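You operate a simulated robot arm through the tools that you are given. There is no shell and no other tool.

The job below is to be done with a simulated robot arm. You get a single attempt, and the scene is never put back.

Task
Shut the run down and switch the console off.
Fine: load knob to 0 and throttle to IDLE before the stop button, the stop button before ignition off; switch cover shut; the speed display shows 0 before the main switch goes off; three presses at most; press no other button, other controls end as they began.

The check looks at the end state, three seconds after you hand in, the way a careful person would. Anything else that was tipped, shoved, dropped, spilled or broken makes it a failure. Lids that push on must go on centred and level and be pressed home; caps that screw on are set level and turned clockwise until they are tight.

Robot
A 7-joint arm with a four-finger gripper, fixed in place. Base frame: the origin is on the floor under the middle of its stand, x ahead of it, y to its left, z up. Readings come in mm, rad, newtons and seconds.
It reaches about 1223 mm from its shoulder. Its first joint turns from -1.204 to 3.002 rad. Payload 3.67 kg.
The tool frame sits at the grasp point between the pads (the TCP): z along the fingers, y along the line on which they close. The tips reach 28 mm beyond it. The gripper opens to 112 mm; its body begins 73 mm behind the TCP.
Orientation is that of the tool frame in the base frame, as a unit quaternion [x, y, z, w]. With the fingers straight down and closing along the base's y, the tool's x points along the base's -x, its y along +y and its z along -z.

Tools
- The arm moves only by the tool send_rows. Its argument "steps" is a list of rows, each a list of 7 numbers: the turn, a rotation vector about the tool's x, y, z in rad, then the shift along the tool's x, y, z in cm, then the gripper command, from -1 (shut) to 1 (fully open), values between in proportion. In form: [[rx, ry, rz, x, y, z, claw], ...]. A call has 1 to 20 rows; each row shifts and turns the commanded pose from where the row before left it, along the tool's axes as they then stand. A row lasts 0.2 s, in which the tool goes at most 50 mm and 0.15 rad; a call with a longer step from one row to the next is refused whole, and so is a gripper value outside its range. Where a pose cannot be reached the arm comes as near as it can. A force on the tool above 70 N (or 10 N above the force at the start of the call, whichever is more), or a blocked arm, ends the call early, and 0.2 s more pass. Each finger travels about 102.5 mm/s and halts on what it meets, pressing with about 44 N; the grip force reading is that of the motor and also rises with nothing between the fingers. The clock runs only during rows and for 0.2 s after the last one: add rows that do not move to give the fingers time. The reply holds the time, the measured pose of the TCP, the force on the tool along the base axes, the opening and the grip force, in the units named above and with some noise, with the torque about the TCP (base axes, N m) and any sound that the robot's microphone picked up.
- Cameras (640 x 400 px; columns grow to the right, rows downward): "scene" is fixed at [401.3, -499.9, 1614.9]; the picture's right is [0.46, -0.89, 0.00], its down [-0.76, -0.40, -0.51] and it looks along [0.45, 0.23, -0.86] (base axes); focal length 249 px, centre (320, 200). "wrist" rides on the gripper at [60, -18, -104] in the tool frame; the picture's right is [0.29, 0.96, 0.00], its down [-0.80, 0.24, -0.55] and it looks along [-0.53, 0.16, 0.83] (tool axes); focal length 234 px, centre (320, 200). There is no depth. A picture from a camera that has moved, and an enlarged one, comes with that camera's place and axes in the base frame and with its lens.
- capture(camera): a new picture of that camera. No time passes.
- slide_trunk(by): slides the trunk up (or, below 0, down) by that many mm; the arm rides with it, the base frame stays. It gives what a move gives, with no picture.
- enlarge(camera, box): a new picture of the part [left, top, right, bottom] of that camera's present view, enlarged. No time passes.
- job_done(): hands the job in; it is judged then, once.

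Nothing tells you positions but the pictures and the camera data. Unless the task says otherwise, let go and move clear before handing in.

The tools are called as name(argument=value, ...) on one line, values as JSON. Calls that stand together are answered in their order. send_rows: Moves the arm, as the interface text tells. Its arguments: {"type":"object","properties":{"steps":{"type":"array"}},"required":["steps"]} The other tools are called the same way: slide_trunk (by) moves the trunk up or down; capture (camera) takes a picture; enlarge (camera, box) takes an enlarged picture of a part of a camera's view; job_done () hands the job in.

At the start:

```text
time_s: 0.0
tool_pos: [726.8, -108.3, 1257.9]
orientation: [-0.001, 1.0, 0.0, 0.0]
contact_force: [0.6, -0.2, 0.3]
moment: [0.02, 0.0, 0.0]
finger_gap: 112.0
grip_force: 0.1
trunk travel left (down, up): [-625.0, 215.0]
```

scene: 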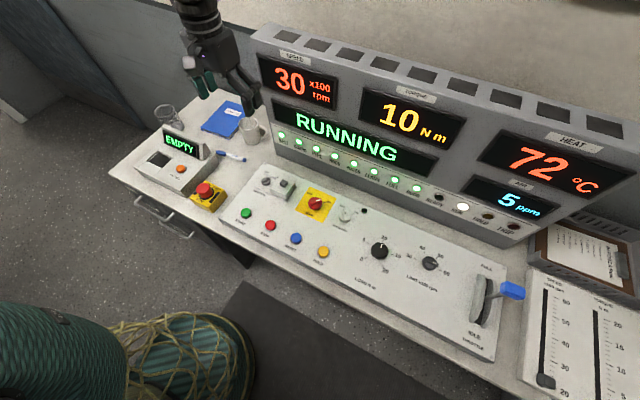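
wrist: 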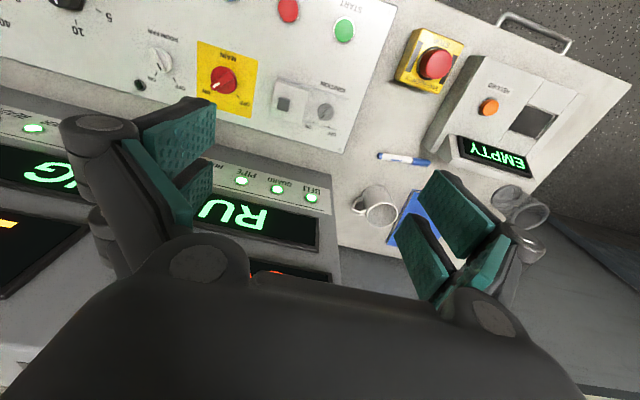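

I see a test-bench console with RUNNING displayed, a load knob, a throttle lever, coloured buttons, a main switch, an ignition switch and a covered switch. First I'll enlarge parts of the picture to read labels and locate each control.

enlarge(camera="scene", box=[220, 150, 380, 270])

enlarge(camera="scene", box=[340, 210, 540, 370])

enlarge(camera="scene", box=[500, 200, 640, 400])

enlarge(camera="scene", box=[120, 80, 280, 220])

enlarge(camera="scene", box=[250, 20, 450, 200])

enlarge(camera="wrist", box=[120, 0, 400, 170])

```text
3.33 times, centred on (300, 210) of scene
camera zoom: at [401.3, -499.9, 1614.9], right [0.46, -0.89, 0.0], down [-0.76, -0.4, -0.51], along [0.45, 0.23, -0.86], focal length 831 px, centre (387, 167)
```

zoom: 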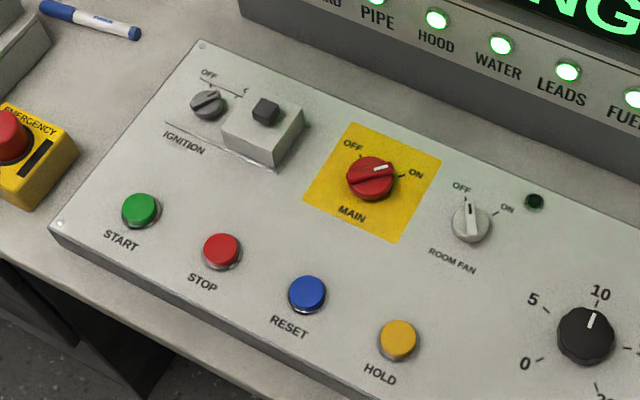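

```text
2.50 times, centred on (440, 290) of scene
camera zoom: at [401.3, -499.9, 1614.9], right [0.46, -0.89, 0.0], down [-0.76, -0.4, -0.51], along [0.45, 0.23, -0.86], focal length 624 px, centre (20, -25)
```

zoom: 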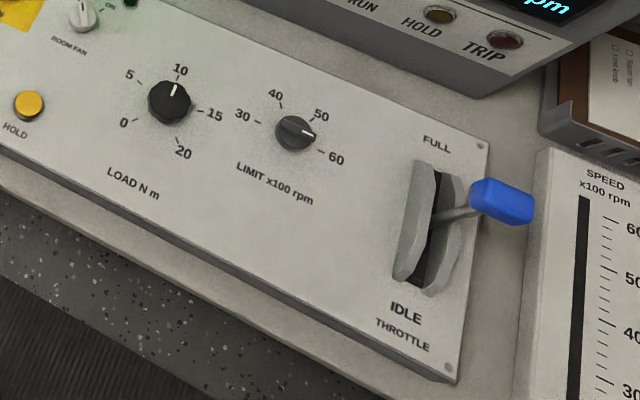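

```text
2.00 times, centred on (570, 300) of scene
camera zoom: at [401.3, -499.9, 1614.9], right [0.46, -0.89, 0.0], down [-0.76, -0.4, -0.51], along [0.45, 0.23, -0.86], focal length 499 px, centre (-180, 0)
```

zoom: 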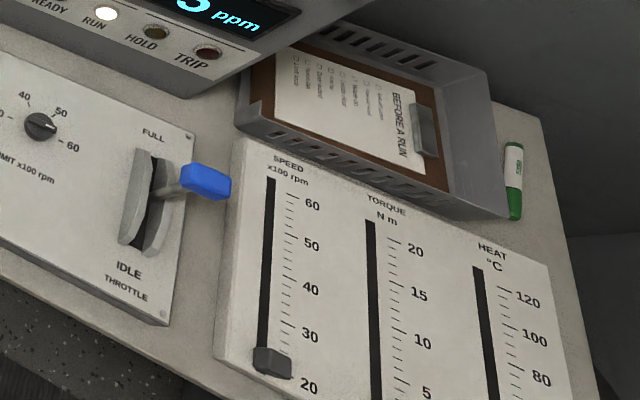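

```text
2.86 times, centred on (200, 150) of scene
camera zoom: at [401.3, -499.9, 1614.9], right [0.46, -0.89, 0.0], down [-0.76, -0.4, -0.51], along [0.45, 0.23, -0.86], focal length 713 px, centre (663, 343)
```

zoom: 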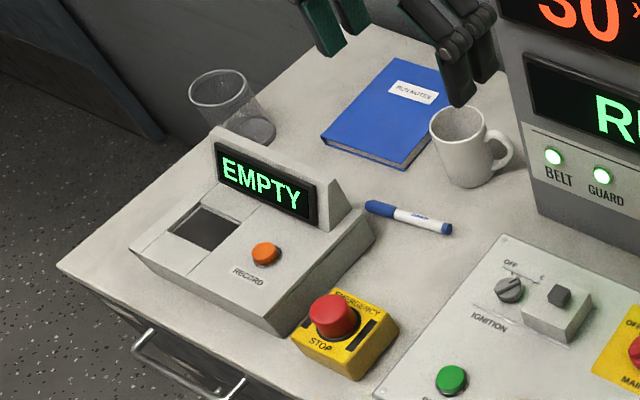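

```text
2.22 times, centred on (350, 110) of scene
camera zoom: at [401.3, -499.9, 1614.9], right [0.46, -0.89, 0.0], down [-0.76, -0.4, -0.51], along [0.45, 0.23, -0.86], focal length 554 px, centre (253, 400)
```

zoom: 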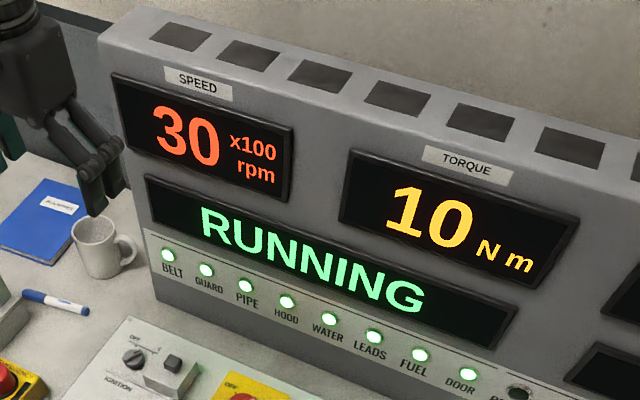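

```text
2.29 times, centred on (260, 85) of wrist
camera zoom: at [666.6, -125.9, 1361.2], right [-0.29, 0.96, 0.0], down [0.8, 0.24, 0.55], along [0.53, 0.16, -0.83], focal length 535 px, centre (457, 463)
```

zoom: 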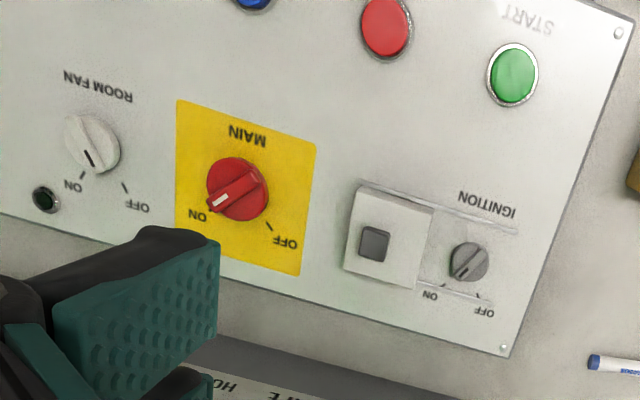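

The console panel seems flat and axis-aligned (about x 580–861, y −11…−919, z about 840). The load knob is near (718, −547), MAIN near (776, −286), STOP near (636, −190) and the throttle handle near (738, −875, 950). I'll move over the load knob and look with the wrist camera.

send_rows(steps=[[0, 0, 0, 0.1, -4.4, 1.8, 0], [0, 0, 0, 0.1, -4.4, 1.8, 0], [0, 0, 0, 0.1, -4.4, 1.8, 0], [0, 0, 0, 0.1, -4.4, 1.8, 0], [0, 0, 0, 0.1, -4.4, 1.8, 0], [0, 0, 0, 0.1, -4.4, 1.8, 0], [0, 0, 0, 0.1, -4.4, 1.8, 0], [0, 0, 0, 0.1, -4.4, 1.8, 0], [0, 0, 0, 0.1, -4.4, 1.8, 0], [0, 0, 0, 0.1, -4.4, 1.8, 0], [0, 0, 0, 0, 0, 0, 0]])

```text
time_s: 2.4
tool_pos: [718.2, -546.1, 1078.6]
orientation: [0.0, 1.0, -0.001, 0.0]
contact_force: [0.3, 1.2, 0.9]
moment: [-0.1, 0.0, -0.01]
finger_gap: 56.1
grip_force: 0.0
trunk travel left (down, up): [-625.0, 215.0]
```

capture(camera="wrist")

capture(camera="scene")

```text
taken
camera wrist: at [657.9, -564.4, 1181.9], right [-0.29, 0.96, 0.0], down [0.8, 0.24, 0.55], along [0.53, 0.16, -0.83], focal length 234 px, centre (320, 200)
```

wrist: 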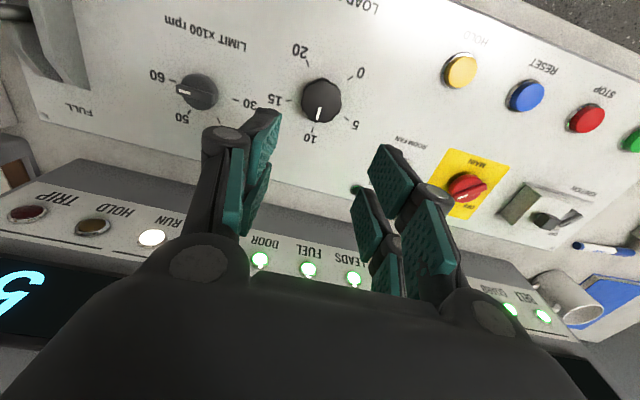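

```text
taken
```

scene: 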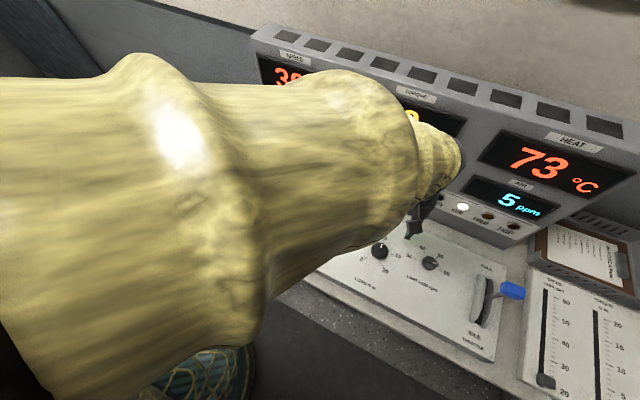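

enlarge(camera="wrist", box=[220, 20, 420, 160])

enlarge(camera="wrist", box=[440, 150, 640, 290])

enlarge(camera="scene", box=[440, 240, 560, 370])

```text
2.86 times, centred on (320, 90) of wrist
camera zoom: at [657.9, -564.4, 1181.9], right [-0.29, 0.96, 0.0], down [0.8, 0.24, 0.55], along [0.53, 0.16, -0.83], focal length 669 px, centre (320, 514)
```

zoom: 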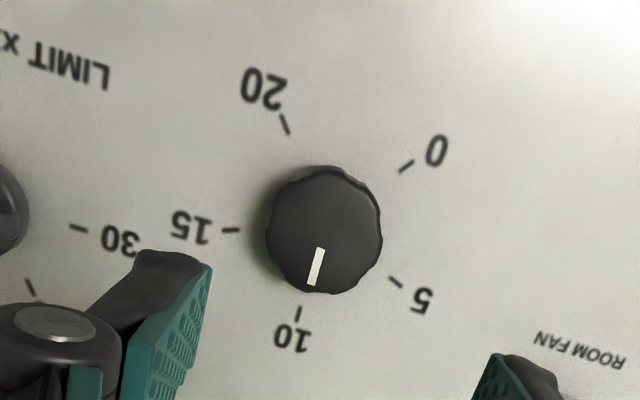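

```text
2.86 times, centred on (540, 220) of wrist
camera zoom: at [657.9, -564.4, 1181.9], right [-0.29, 0.96, 0.0], down [0.8, 0.24, 0.55], along [0.53, 0.16, -0.83], focal length 669 px, centre (-309, 143)
```

zoom: 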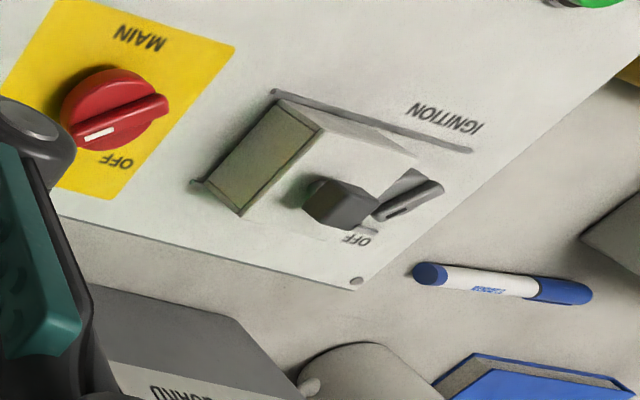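

```text
3.08 times, centred on (500, 305) of scene
camera zoom: at [401.3, -499.9, 1614.9], right [0.46, -0.89, 0.0], down [-0.76, -0.4, -0.51], along [0.45, 0.23, -0.86], focal length 767 px, centre (-234, -123)
```

zoom: 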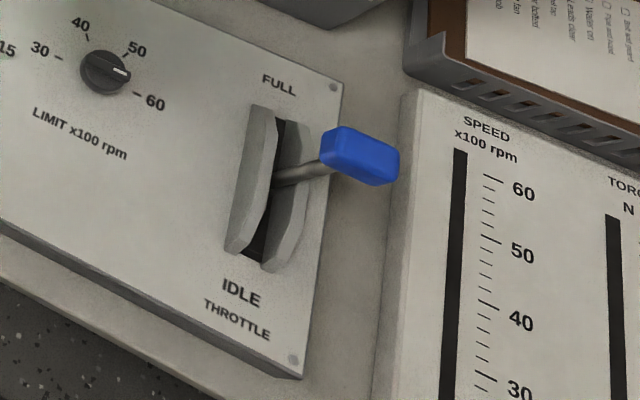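

The load knob centre works out to about (716, −545), about 50 mm across, with its top near z 868. Its "0" mark is about 140° counter-clockwise of the present 10. I'll pre-rotate the wrist clockwise, open it around the knob and descend.

send_rows(steps=[[0, 0, 0, 0.24, 0.11, 0, 0.4], [0, 0, 0.15, 0, 0, 2.3, 0.4], [0, 0, 0.15, 0, 0, 2.3, 0.4], [0, 0, 0.15, 0, 0, 2.3, 0.4], [0, 0, 0.15, 0, 0, 2.3, 0.4], [0, 0, 0.15, 0, 0, 2.3, 0.4], [0, 0, 0.15, 0, 0, 2.3, 0.4], [0, 0, 0.15, 0, 0, 2.0, 0.4], [0, 0, 0.15, 0, 0, 2.0, 0.4], [0, 0, 0, 0, 0, 0, 0.4], [0, 0, 0, 0, 0, 0, 0.4]])

capture(camera="wrist")

capture(camera="scene")

```text
time_s: 4.8
tool_pos: [714.4, -547.4, 898.5]
orientation: [0.564, 0.826, 0.0, -0.001]
contact_force: [-1.0, -0.2, -0.2]
moment: [0.04, 0.01, 0.03]
finger_gap: 78.5
grip_force: 0.2
trunk travel left (down, up): [-625.0, 215.0]
```

```text
taken
camera wrist: at [676.4, -498.2, 1002.1], right [0.79, 0.62, 0.0], down [0.51, -0.66, 0.55], along [0.34, -0.44, -0.83], focal length 234 px, centre (320, 200)
```

wrist: 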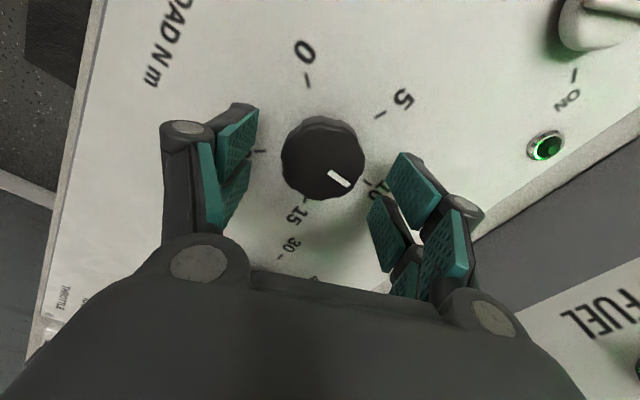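

```text
taken
```

scene: 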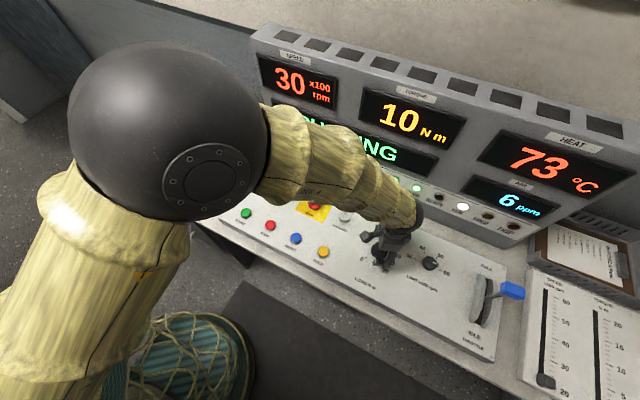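

send_rows(steps=[[0, 0, 0, 0.2, 0.15, 0.6, 0.4], [0, 0, 0, 0, 0, 0.7, 0.4], [0, 0, 0, 0, 0, 0.6, 0.4], [0, 0, 0, 0, 0, 0, 0.4]])

capture(camera="wrist")

```text
time_s: 5.8
tool_pos: [714.6, -544.5, 880.0]
orientation: [0.564, 0.826, 0.0, 0.0]
contact_force: [0.7, -0.9, 0.0]
moment: [0.01, 0.0, 0.01]
finger_gap: 78.4
grip_force: 0.1
trunk travel left (down, up): [-625.0, 215.0]
```

```text
taken
camera wrist: at [676.8, -495.7, 984.1], right [0.79, 0.62, 0.0], down [0.51, -0.66, 0.55], along [0.34, -0.44, -0.83], focal length 234 px, centre (320, 200)
```

wrist: 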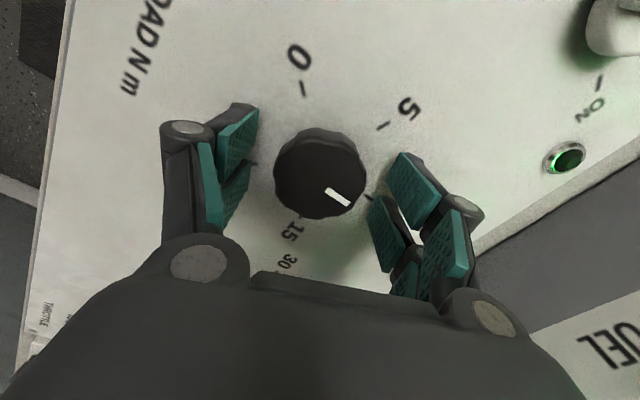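

send_rows(steps=[[0, 0, 0, 0.15, 0, 0, 0.2], [0, 0, 0, 0, 0, 0, 0.0], [0, 0, 0, 0, 0, 0, -0.2], [0, 0, 0, 0, 0, 0, -0.3], [0, 0, 0, 0, 0, 0, -0.3]])

capture(camera="wrist")

```text
time_s: 7.0
tool_pos: [715.1, -543.6, 880.7]
orientation: [0.564, 0.826, 0.001, 0.0]
contact_force: [1.1, 0.7, 1.2]
moment: [0.04, -0.02, 0.0]
finger_gap: 50.5
grip_force: 44.5
trunk travel left (down, up): [-625.0, 215.0]
```

```text
taken
camera wrist: at [676.0, -494.2, 984.3], right [0.79, 0.62, 0.0], down [0.51, -0.66, 0.55], along [0.34, -0.44, -0.83], focal length 234 px, centre (320, 200)
```

wrist: 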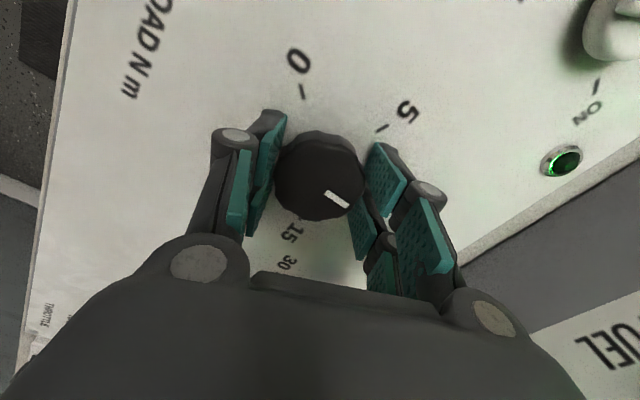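

The knob is gripped (50.5 mm). Now I'll turn it counter-clockwise, first part of the way, then check.

send_rows(steps=[[0, 0, -0.1, 0, 0, 0, -0.4], [0, 0, -0.12, 0, 0, 0, -0.4], [0, 0, -0.12, 0, 0, 0, -0.4], [0, 0, -0.12, 0, 0, 0, -0.4], [0, 0, -0.12, 0, 0, 0, -0.4], [0, 0, -0.12, 0, 0, 0, -0.4], [0, 0, -0.12, 0, 0, 0, -0.4], [0, 0, -0.12, 0, 0, 0, -0.4], [0, 0, -0.12, 0, 0, 0, -0.4], [0, 0, -0.14, 0, 0, 0, -0.4], [0, 0, 0, 0, 0, 0, -0.4]])

capture(camera="wrist")

capture(camera="scene")

```text
time_s: 9.4
tool_pos: [712.6, -545.0, 880.2]
orientation: [-0.001, 1.0, 0.0, 0.0]
contact_force: [-9.7, -16.7, 6.1]
moment: [-0.67, 0.75, -0.03]
finger_gap: 50.2
grip_force: 45.3
trunk travel left (down, up): [-625.0, 215.0]
```

```text
taken
camera wrist: at [653.6, -563.6, 984.1], right [-0.29, 0.96, 0.0], down [0.8, 0.24, 0.55], along [0.53, 0.16, -0.83], focal length 234 px, centre (320, 200)
```

wrist: 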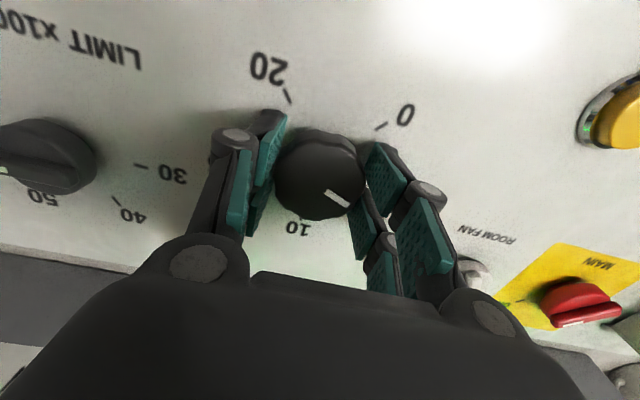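

```text
taken
```

scene: 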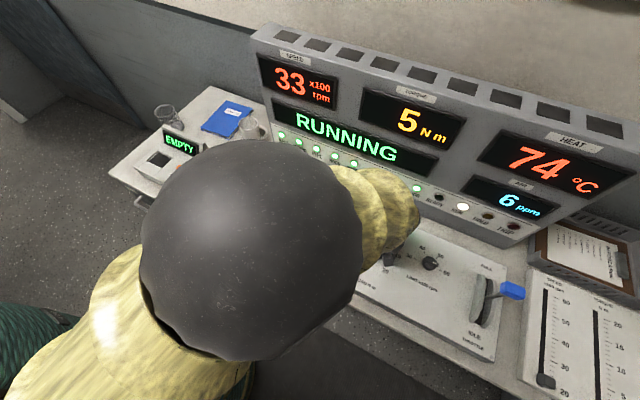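

send_rows(steps=[[0, 0, -0.12, 0.1, -0.15, 0, -0.4], [0, 0, -0.12, 0, 0, 0, -0.4], [0, 0, -0.12, 0, 0, 0, -0.4], [0, 0, -0.12, 0, 0, 0, -0.4], [0, 0, -0.12, 0, 0, 0, -0.4], [0, 0, -0.12, 0, 0, 0, -0.4], [0, 0, -0.12, 0, 0, 0, -0.4], [0, 0, -0.12, 0, 0, 0, -0.4], [0, 0, -0.12, 0, 0, 0, -0.4], [0, 0, -0.1, 0, 0, 0, -0.4], [0, 0, 0, 0, 0, 0, -0.4]])

capture(camera="wrist")

capture(camera="scene")

```text
time_s: 11.8
tool_pos: [714.0, -545.8, 880.1]
orientation: [-0.558, 0.83, 0.0, 0.001]
contact_force: [23.6, -24.5, 17.4]
moment: [-0.22, -1.02, 0.0]
finger_gap: 50.0
grip_force: 45.2
trunk travel left (down, up): [-625.0, 215.0]
```

```text
taken
camera wrist: at [708.8, -608.4, 983.7], right [-1.0, 0.1, 0.0], down [0.08, 0.83, 0.56], along [0.05, 0.55, -0.83], focal length 234 px, centre (320, 200)
```

wrist: 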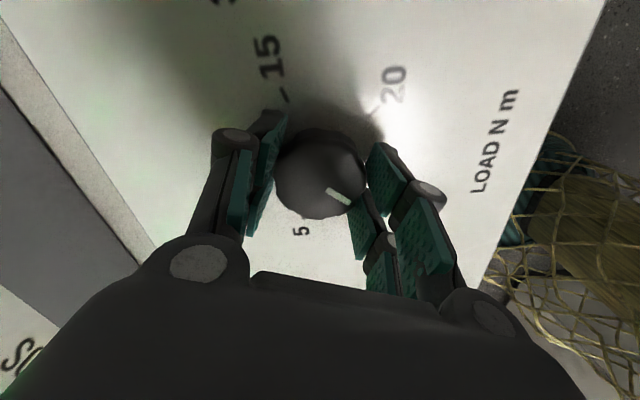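

```text
taken
```

scene: 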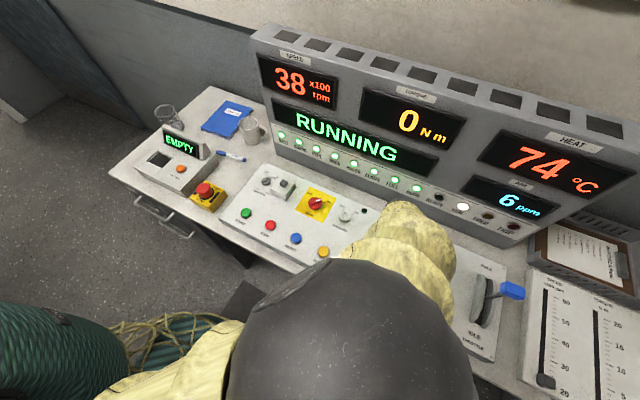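

send_rows(steps=[[0, 0, -0.03, 0.08, -0.18, 0, -0.4], [0, 0, -0.04, 0, 0, 0, -0.4], [0, 0, 0, 0, 0, 0, -0.4], [0, 0, 0, 0, 0, 0, -0.4]])

```text
time_s: 12.8
tool_pos: [716.0, -544.7, 879.5]
orientation: [-0.588, 0.809, 0.001, 0.0]
contact_force: [16.6, -1.8, 6.7]
moment: [0.68, -0.72, -0.52]
finger_gap: 49.8
grip_force: 45.4
trunk travel left (down, up): [-625.0, 215.0]
```

send_rows(steps=[[0, 0, 0, 0, 0, 0, 0.0], [0, 0, 0, 0, 0, 0, 0.4], [0, 0, 0, 0, 0, 0, 0.4], [0, 0, 0, 0, 0, -2.0, 0.4], [0, 0, 0, 0, 0, -4.0, 0.4], [0, 0, 0, 0, 0, -4.0, 0.4], [0, 0, 0, 0, 0, -4.0, 0.4], [0, 0, 0, 0, 0, 0, 0.4]])

capture(camera="wrist")

capture(camera="scene")

```text
time_s: 14.6
tool_pos: [715.5, -547.8, 1018.5]
orientation: [-0.585, 0.811, 0.001, -0.001]
contact_force: [0.1, 1.2, -0.5]
moment: [0.02, -0.01, -0.02]
finger_gap: 78.3
grip_force: 0.1
trunk travel left (down, up): [-625.0, 215.0]
```

```text
taken
camera wrist: at [713.6, -611.5, 1122.0], right [-1.0, 0.03, 0.0], down [0.02, 0.83, 0.55], along [0.01, 0.55, -0.83], focal length 234 px, centre (320, 200)
```

wrist: 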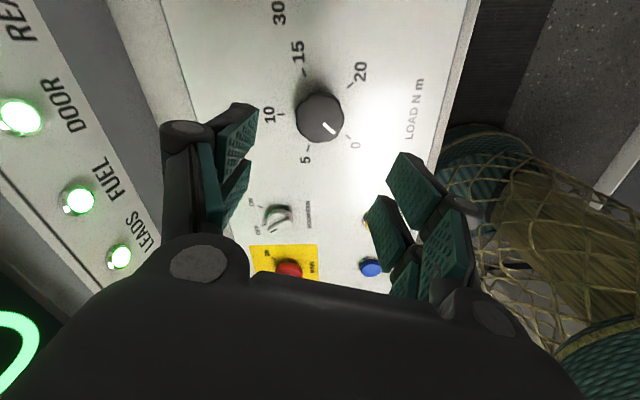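

```text
taken
```

scene: 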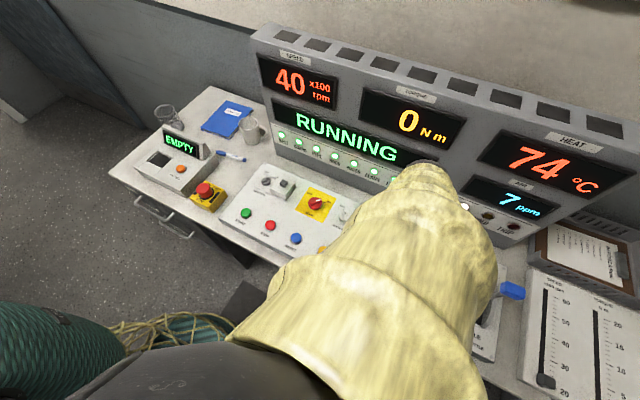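

The load pointer is at 0 and torque reads 0. Next is the throttle; I'll turn the wrist round and move to view the lever from nearby.

send_rows(steps=[[0, 0, 0.14, 0, 0, -0.7, 0], [0, 0, 0.14, 0, 0, -0.7, 0], [0, 0, 0.14, 0, 0, -0.7, 0], [0, 0, 0.14, 0, 0, -0.7, 0], [0, 0, 0.14, 0, 0, -0.7, 0], [0, 0, 0.14, 0, 0, -0.7, 0], [0, 0, 0.14, 0, 0, -0.7, 0], [0, 0, 0.14, 0, 0, -0.7, 0], [0, 0, 0.137, 0, 0, -0.7, 0], [0, 0, 0, 1.1, -4.2, 0, 0], [0, 0, 0, 1.1, -4.2, 0, 0], [0, 0, 0, 1.1, -4.2, 0, 0], [0, 0, 0, 1.1, -4.2, 0, 0], [0, 0, 0, 1.1, -4.2, 0, 0], [0, 0, 0, 1.1, -4.2, 0, 0], [0, 0, 0, 0, 0, 0, 0]])

capture(camera="wrist")

capture(camera="scene")

```text
time_s: 18.0
tool_pos: [646.2, -805.1, 1083.0]
orientation: [0.002, 1.0, 0.001, 0.0]
contact_force: [0.3, -0.1, -1.1]
moment: [-0.02, -0.01, -0.03]
finger_gap: 56.0
grip_force: 0.1
trunk travel left (down, up): [-625.0, 215.0]
```

```text
taken
camera wrist: at [586.6, -822.7, 1186.5], right [-0.28, 0.96, 0.0], down [0.8, 0.23, 0.55], along [0.53, 0.16, -0.83], focal length 234 px, centre (320, 200)
```

wrist: 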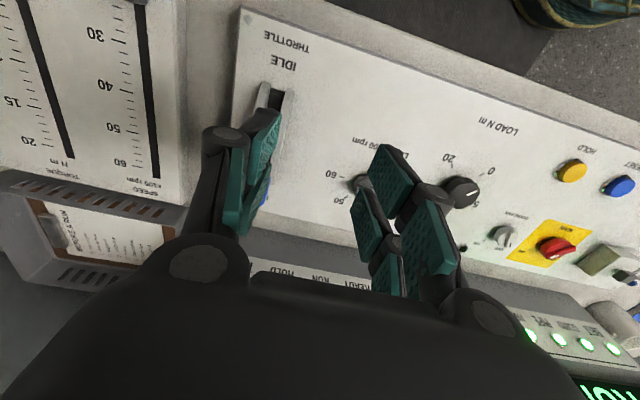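

```text
taken
```

scene: 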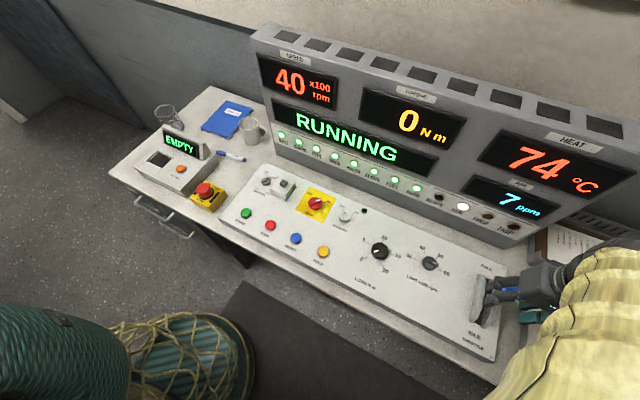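

Now I rotate the wrist by +90° so the camera looks toward the throttle from its left side.

send_rows(steps=[[0, 0, 0.15, 0, 0, 0, 0], [0, 0, 0.15, 0, 0, 0, 0], [0, 0, 0.15, 0, 0, 0, 0], [0, 0, 0.15, 0, 0, 0, 0], [0, 0, 0.15, 0, 0, 0, 0], [0, 0, 0.15, 0, 0, 0, 0], [0, 0, 0.15, 0, 0, 0, 0], [0, 0, 0.15, 0, 0, 0, 0], [0, 0, 0.15, 0, 0, 0, 0], [0, 0, 0.15, 0, 0, 0, 0], [0, 0, 0.074, 0, 0, 0, 0], [0, 0, 0, 0, 0, 0, 0]])

capture(camera="wrist")

capture(camera="scene")

```text
time_s: 20.6
tool_pos: [647.3, -798.7, 1081.9]
orientation: [0.71, 0.704, 0.001, 0.0]
contact_force: [-0.9, 0.4, -0.4]
moment: [0.01, 0.01, -0.03]
finger_gap: 55.7
grip_force: 0.0
trunk travel left (down, up): [-625.0, 215.0]
```

```text
taken
camera wrist: at [630.4, -738.6, 1186.3], right [0.96, 0.28, 0.0], down [0.23, -0.8, 0.55], along [0.15, -0.53, -0.83], focal length 234 px, centre (320, 200)
```

wrist: 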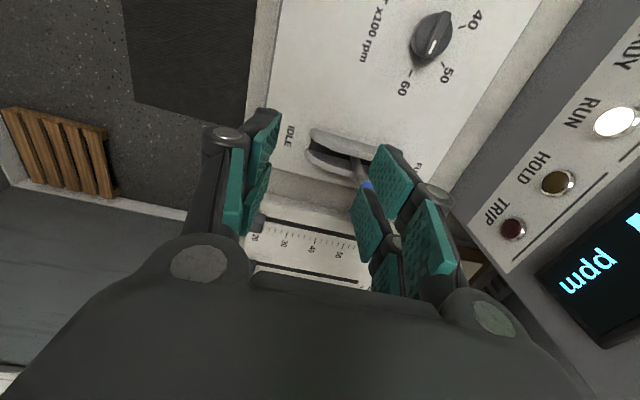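

```text
taken
```

scene: 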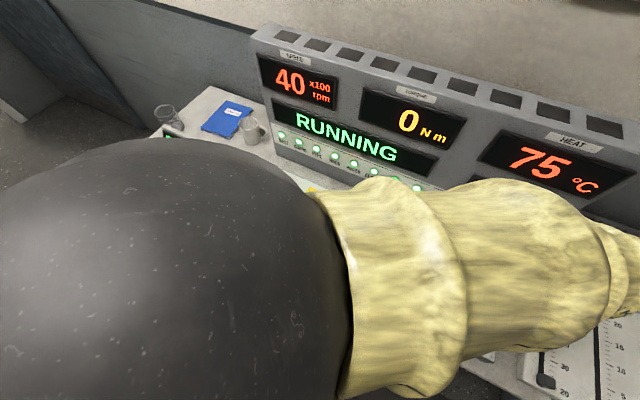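

send_rows(steps=[[0, 0, 0, 0.3, 3.0, 0, 0.4], [0, 0, 0, 0.3, 3.0, 0, 0.6], [0, 0, 0, 0.3, 2.8, 0, 0.8], [0, 0, 0, 0, 0, 0, 0.8], [0, 0, 0, 0, 0, 0, 0.8]])

capture(camera="wrist")

capture(camera="scene")

```text
time_s: 21.8
tool_pos: [736.0, -790.5, 1082.5]
orientation: [0.709, 0.705, 0.001, 0.0]
contact_force: [1.1, 0.0, 1.9]
moment: [-0.04, 0.02, 0.0]
finger_gap: 100.8
grip_force: 0.0
trunk travel left (down, up): [-625.0, 215.0]
```

```text
taken
camera wrist: at [718.8, -731.2, 1186.8], right [0.96, 0.28, 0.0], down [0.23, -0.8, 0.55], along [0.16, -0.53, -0.83], focal length 234 px, centre (320, 200)
```

wrist: 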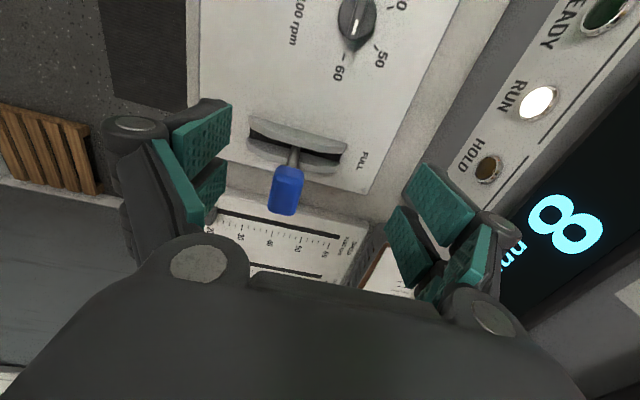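

```text
taken
```

scene: 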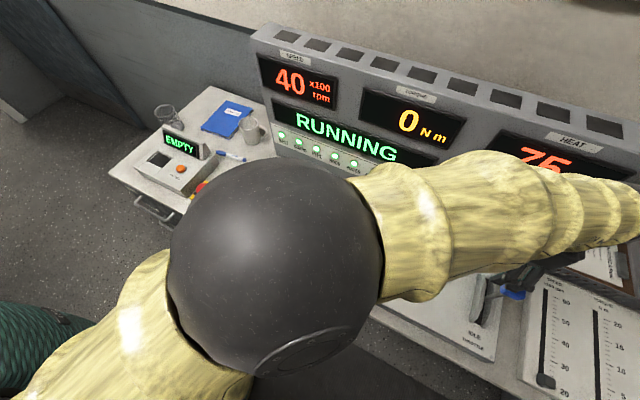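

enlarge(camera="wrist", box=[220, 90, 380, 230])

```text
2.86 times, centred on (300, 160) of wrist
camera zoom: at [718.8, -731.2, 1186.8], right [0.96, 0.28, 0.0], down [0.23, -0.8, 0.55], along [0.16, -0.53, -0.83], focal length 669 px, centre (377, 314)
```

zoom: 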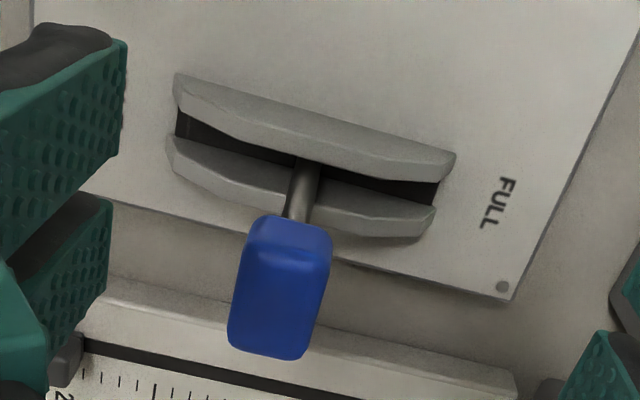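

The throttle handle is a blue grip about 30 × 46 × 24 mm, centred near (723, −858, 977). Its rod is vertical at mid-slot, so IDLE is toward −x. I'll straddle it from above with the fingers on its ±x sides.

send_rows(steps=[[0, 0, 0, -3.4, -0.65, 0, 0.5], [0, 0, 0, -3.4, -0.65, 0, 0.5], [0, 0, 0, 0, 0, 2.0, 0.5], [0, 0, 0, 0, 0, 2.0, 0.5], [0, 0, 0, 0, 0, 0, 0.5]])

capture(camera="wrist")

capture(camera="scene")

```text
time_s: 23.0
tool_pos: [720.1, -855.2, 1046.5]
orientation: [0.71, 0.704, -0.001, 0.001]
contact_force: [1.0, 1.2, -0.2]
moment: [-0.04, 0.0, -0.02]
finger_gap: 84.0
grip_force: 0.1
trunk travel left (down, up): [-625.0, 215.0]
```

```text
taken
camera wrist: at [703.3, -795.4, 1150.2], right [0.96, 0.28, 0.0], down [0.23, -0.8, 0.56], along [0.16, -0.53, -0.83], focal length 234 px, centre (320, 200)
```

wrist: 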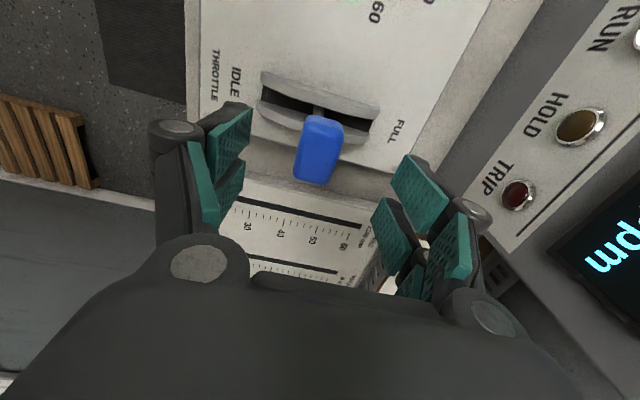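

```text
taken
```

scene: 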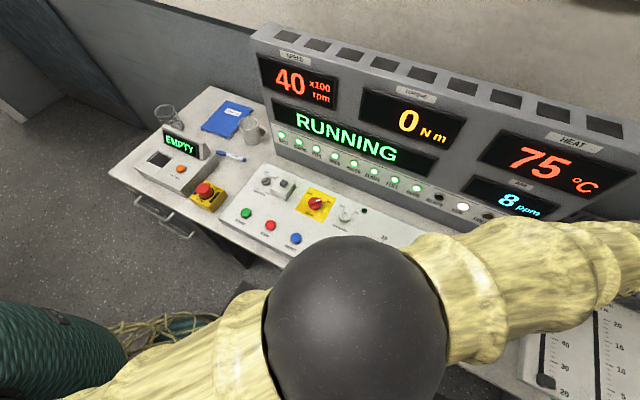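

send_rows(steps=[[0, 0, 0, -0.3, 0.15, 2.0, 0.5], [0, 0, 0, 0, 0, 2.0, 0.5], [0, 0, 0, 0, 0, 2.2, 0.5], [0, 0, 0, 0, 0, 0, 0.2], [0, 0, 0, 0, 0, 0, 0.0], [0, 0, 0, 0, 0, 0, -0.2]])

capture(camera="wrist")

capture(camera="scene")

```text
time_s: 24.4
tool_pos: [723.5, -862.3, 980.2]
orientation: [0.709, 0.705, 0.001, -0.001]
contact_force: [-0.3, 0.1, 0.1]
moment: [0.02, -0.02, 0.03]
finger_gap: 44.9
grip_force: 0.1
trunk travel left (down, up): [-625.0, 215.0]
```

```text
taken
camera wrist: at [705.8, -802.8, 1084.2], right [0.96, 0.28, 0.0], down [0.23, -0.8, 0.55], along [0.15, -0.53, -0.83], focal length 234 px, centre (320, 200)
```

wrist: 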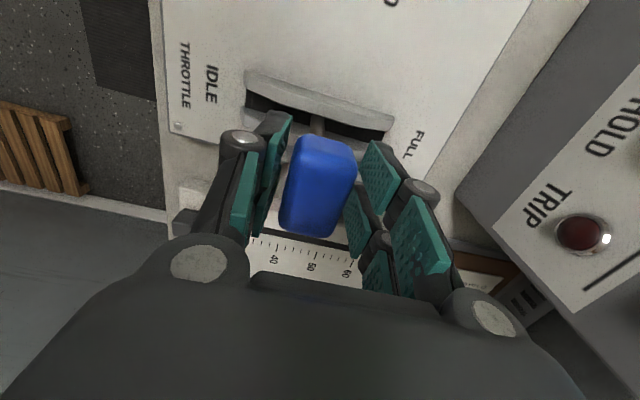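

```text
taken
```

scene: 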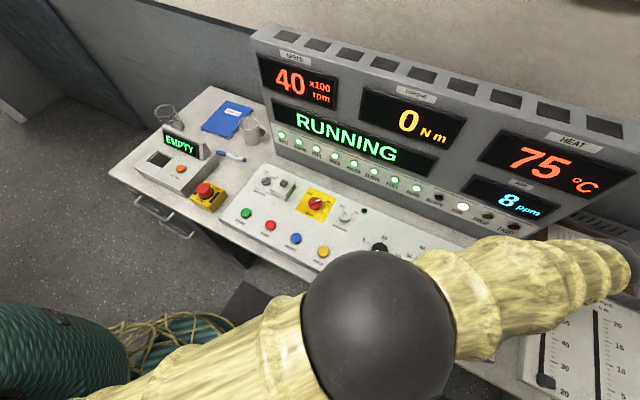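

send_rows(steps=[[0, 0, 0, 0, 0, 0, -0.28], [-0.08, 0, 0, 0, -1.44, 0.06, -0.28], [-0.08, 0, 0, 0, -1.44, 0.06, -0.28], [-0.08, 0, 0, 0, -1.44, 0.06, -0.28], [-0.08, 0, 0, 0, -1.44, 0.06, -0.28], [0, 0, 0, 0, 0, 0, -0.28]])

capture(camera="wrist")

capture(camera="scene")

```text
time_s: 25.8
tool_pos: [667.5, -861.8, 969.3]
orientation: [0.7, 0.696, 0.113, 0.112]
contact_force: [-0.1, -0.1, -0.7]
moment: [-0.02, -0.02, 0.0]
finger_gap: 40.2
grip_force: 0.1
trunk travel left (down, up): [-625.0, 215.0]
```

```text
taken
camera wrist: at [617.9, -802.4, 1062.9], right [0.91, 0.28, 0.3], down [0.05, -0.8, 0.6], along [0.41, -0.53, -0.74], focal length 234 px, centre (320, 200)
```

wrist: 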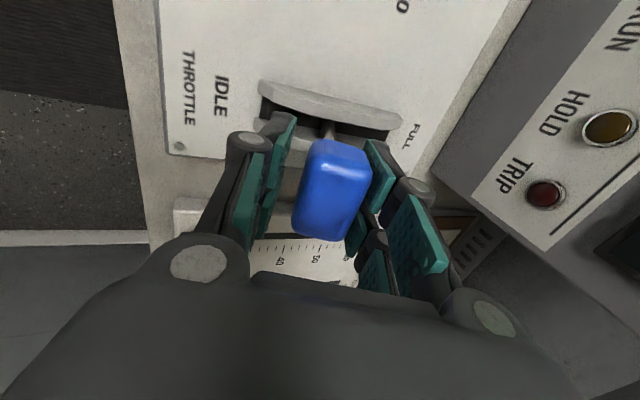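

```text
taken
```

scene: 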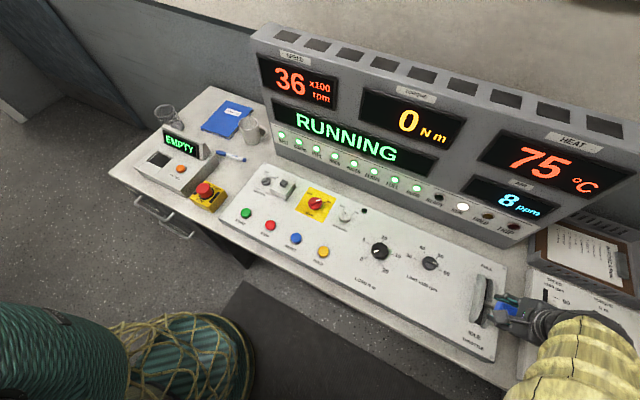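

The lever is following (speed falling). I continue the arc toward IDLE.

send_rows(steps=[[-0.08, 0, 0, 0, -1.44, 0.06, -0.28], [-0.08, 0, 0, 0, -1.44, 0.06, -0.28], [-0.08, 0, 0, 0, -1.44, 0.06, -0.28], [0, 0, 0, 0, 0, 0, -0.28]])

capture(camera="wrist")

capture(camera="scene")

```text
time_s: 26.8
tool_pos: [626.3, -860.8, 952.7]
orientation: [0.683, 0.676, 0.194, 0.197]
contact_force: [13.7, -3.2, 0.3]
moment: [0.02, -0.01, 0.22]
finger_gap: 45.7
grip_force: 5.0
trunk travel left (down, up): [-625.0, 215.0]
```

```text
taken
camera wrist: at [557.8, -800.3, 1031.1], right [0.81, 0.28, 0.51], down [-0.1, -0.8, 0.6], along [0.57, -0.54, -0.62], focal length 234 px, centre (320, 200)
```

wrist: 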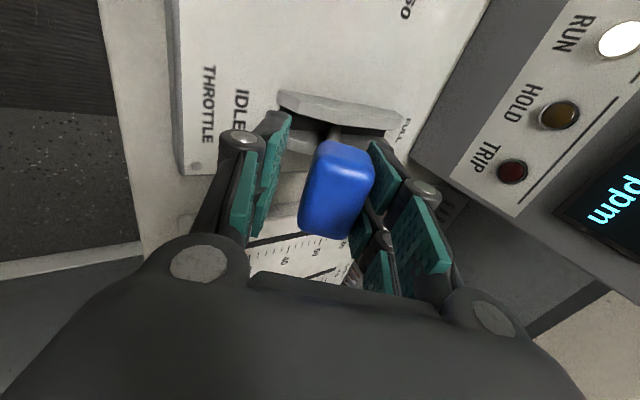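

```text
taken
```

scene: 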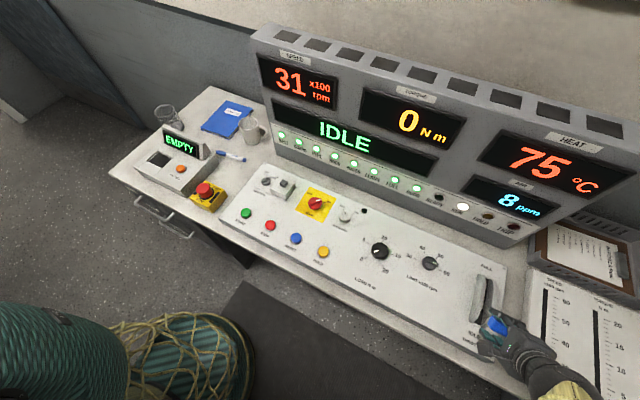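

The display now says IDLE and there is stop resistance. I'll give a small extra push to be sure it is seated, then open and lift clear.

send_rows(steps=[[0, 0, 0, 0, -0.4, 0, -0.28], [0, 0, 0, 0, 0, 0, -0.28]])

enlarge(camera="scene", box=[440, 240, 560, 370])

```text
time_s: 27.4
tool_pos: [625.4, -860.6, 950.6]
orientation: [0.682, 0.677, 0.195, 0.196]
contact_force: [21.1, -2.6, 6.4]
moment: [-0.22, -0.16, 0.09]
finger_gap: 50.8
grip_force: 10.1
trunk travel left (down, up): [-625.0, 215.0]
```

```text
3.08 times, centred on (500, 305) of scene
camera zoom: at [401.3, -499.9, 1614.9], right [0.46, -0.89, 0.0], down [-0.76, -0.4, -0.51], along [0.45, 0.23, -0.86], focal length 767 px, centre (-234, -123)
```

zoom: 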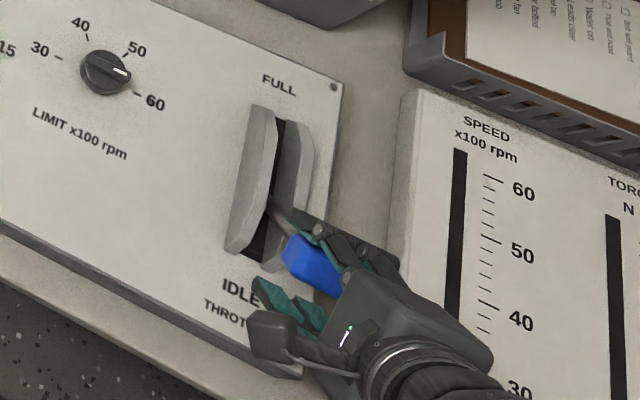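

send_rows(steps=[[0, 0, 0, 0, 0, 0, 0.2], [0, 0, 0, 0, 0, 0, 0.6], [0, 0, 0, 0, 0, 0, 0.6], [0, 0, 0, 0, 0, -2.0, 0.6], [0, 0, 0, 0, 0, -4.0, 0.6], [0, 0, 0, 0, 0, -4.0, 0.6], [0, 0, 0, 0, 0, -4.0, 0.6], [0, 0, 0, 0, 0, 0, 0.6]])

capture(camera="wrist")

capture(camera="scene")

```text
time_s: 29.2
tool_pos: [547.4, -851.0, 1076.3]
orientation: [0.681, 0.679, 0.191, 0.199]
contact_force: [1.1, -0.9, 0.5]
moment: [0.06, 0.03, 0.08]
finger_gap: 89.7
grip_force: 0.0
trunk travel left (down, up): [-625.0, 215.0]
```

```text
taken
camera wrist: at [478.0, -790.5, 1154.7], right [0.81, 0.29, 0.51], down [-0.1, -0.79, 0.6], along [0.57, -0.54, -0.62], focal length 234 px, centre (320, 200)
```

wrist: 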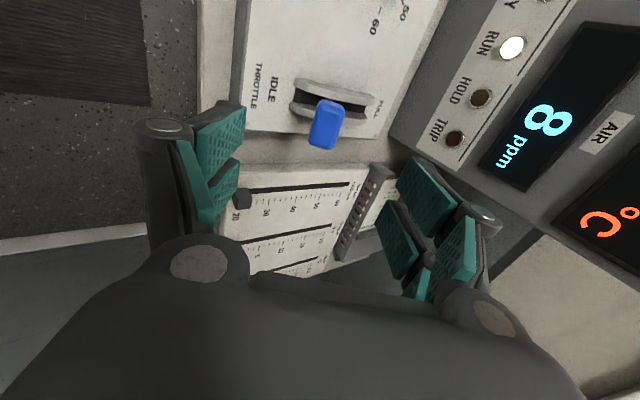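

```text
taken
```

scene: 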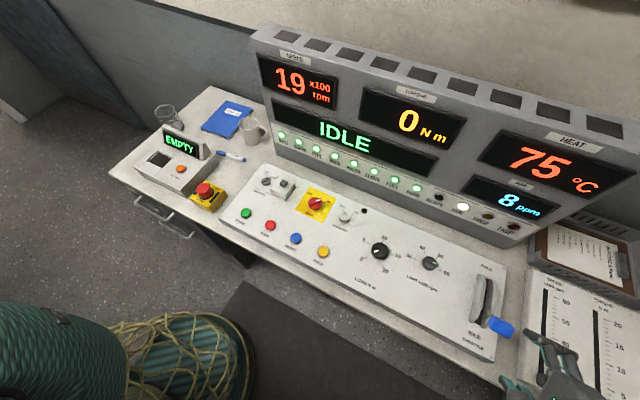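

enlarge(camera="scene", box=[340, 210, 540, 370])

enlarge(camera="scene", box=[220, 150, 380, 270])

```text
2.50 times, centred on (440, 290) of scene
camera zoom: at [401.3, -499.9, 1614.9], right [0.46, -0.89, 0.0], down [-0.76, -0.4, -0.51], along [0.45, 0.23, -0.86], focal length 624 px, centre (20, -25)
```

zoom: 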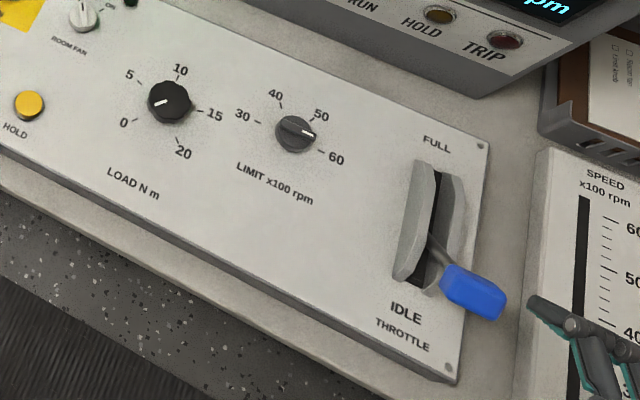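

```text
3.33 times, centred on (300, 210) of scene
camera zoom: at [401.3, -499.9, 1614.9], right [0.46, -0.89, 0.0], down [-0.76, -0.4, -0.51], along [0.45, 0.23, -0.86], focal length 831 px, centre (387, 167)
```

zoom: 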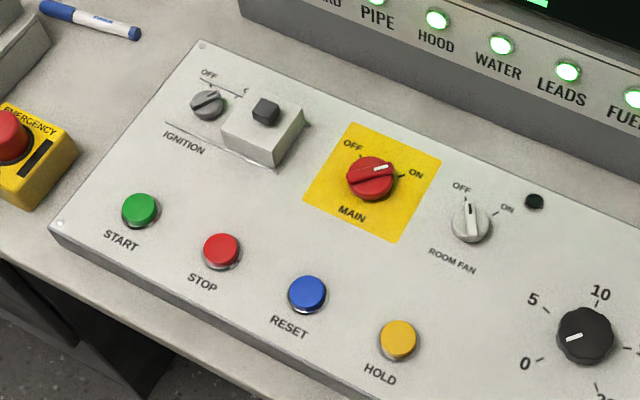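

Load is at 0, throttle at IDLE, and speed is dropping. Next I return the tool to vertical and travel over the STOP button with fingers closed.

send_rows(steps=[[0.14, 0, 0, 0, 0, -0.3, 0], [0.14, 0, 0, 0, 0, -0.3, 0], [0.14, 0, 0, 0, 0, 0, 0], [0.14, 0, 0, 0, 0, 0, 0], [0, 0, 0, 4.8, 0.67, 0, -1], [0, 0, 0, 4.8, 0.67, 0, -1], [0, 0, 0, 4.8, 0.67, 0, -1], [0, 0, 0, 4.8, 0.67, 0, -1], [0, 0, 0, 4.8, 0.67, 0, -1], [0, 0, 0, 4.8, 0.67, 0, -1], [0, 0, 0, 4.8, 0.67, 0, -1], [0, 0, 0, 4.8, 0.67, 0, -1], [0, 0, 0, 4.8, 0.67, 0, -1], [0, 0, 0, 4.8, 0.67, 0, -1], [0, 0, 0, 4.8, 0.67, 0, -1], [0, 0, 0, 4.8, 0.67, 0, -1], [0, 0, 0, 4.8, 0.67, 0, -1], [0, 0, 0, 0, 0, 0, -1]])

capture(camera="wrist")

capture(camera="scene")

```text
time_s: 33.0
tool_pos: [638.2, -238.8, 1075.2]
orientation: [0.71, 0.704, 0.001, -0.001]
contact_force: [-0.8, -0.5, 0.5]
moment: [0.0, 0.0, -0.01]
finger_gap: 0.0
grip_force: 35.7
trunk travel left (down, up): [-625.0, 215.0]
```

```text
taken
camera wrist: at [621.5, -179.2, 1179.9], right [0.96, 0.28, 0.0], down [0.23, -0.8, 0.55], along [0.15, -0.53, -0.83], focal length 234 px, centre (320, 200)
```

wrist: 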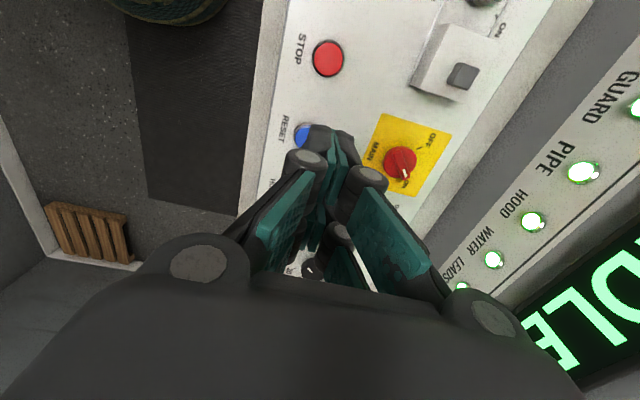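

```text
taken
```

scene: 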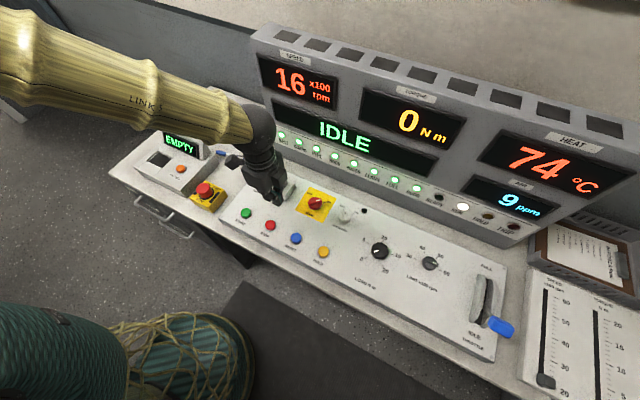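

enlarge(camera="wrist", box=[230, 100, 450, 300])

enlarge(camera="scene", box=[220, 120, 330, 220])

```text
2.00 times, centred on (340, 200) of wrist
camera zoom: at [621.5, -179.2, 1179.9], right [0.96, 0.28, 0.0], down [0.23, -0.8, 0.55], along [0.15, -0.53, -0.83], focal length 468 px, centre (280, 200)
```

zoom: 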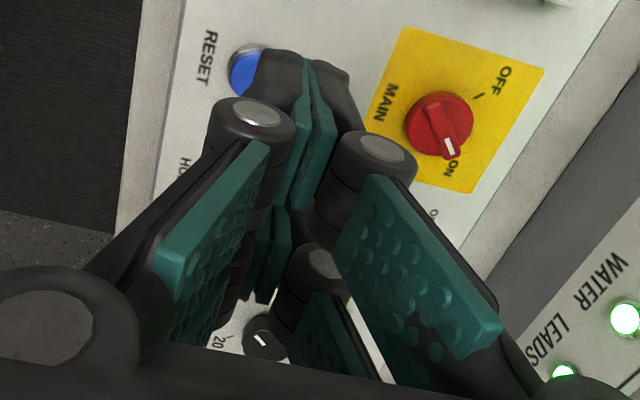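

```text
4.00 times, centred on (275, 170) of scene
camera zoom: at [401.3, -499.9, 1614.9], right [0.46, -0.89, 0.0], down [-0.76, -0.4, -0.51], along [0.45, 0.23, -0.86], focal length 998 px, centre (500, 320)
```

zoom: 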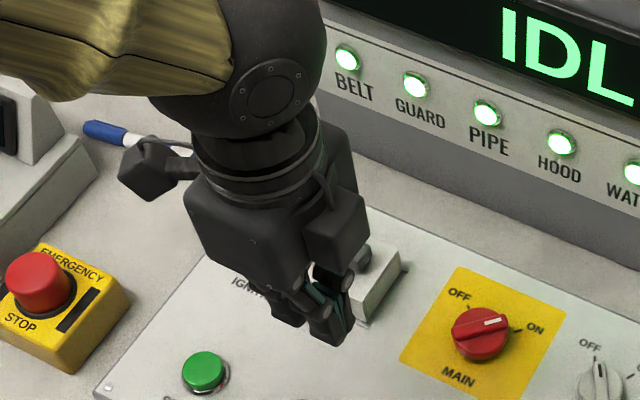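

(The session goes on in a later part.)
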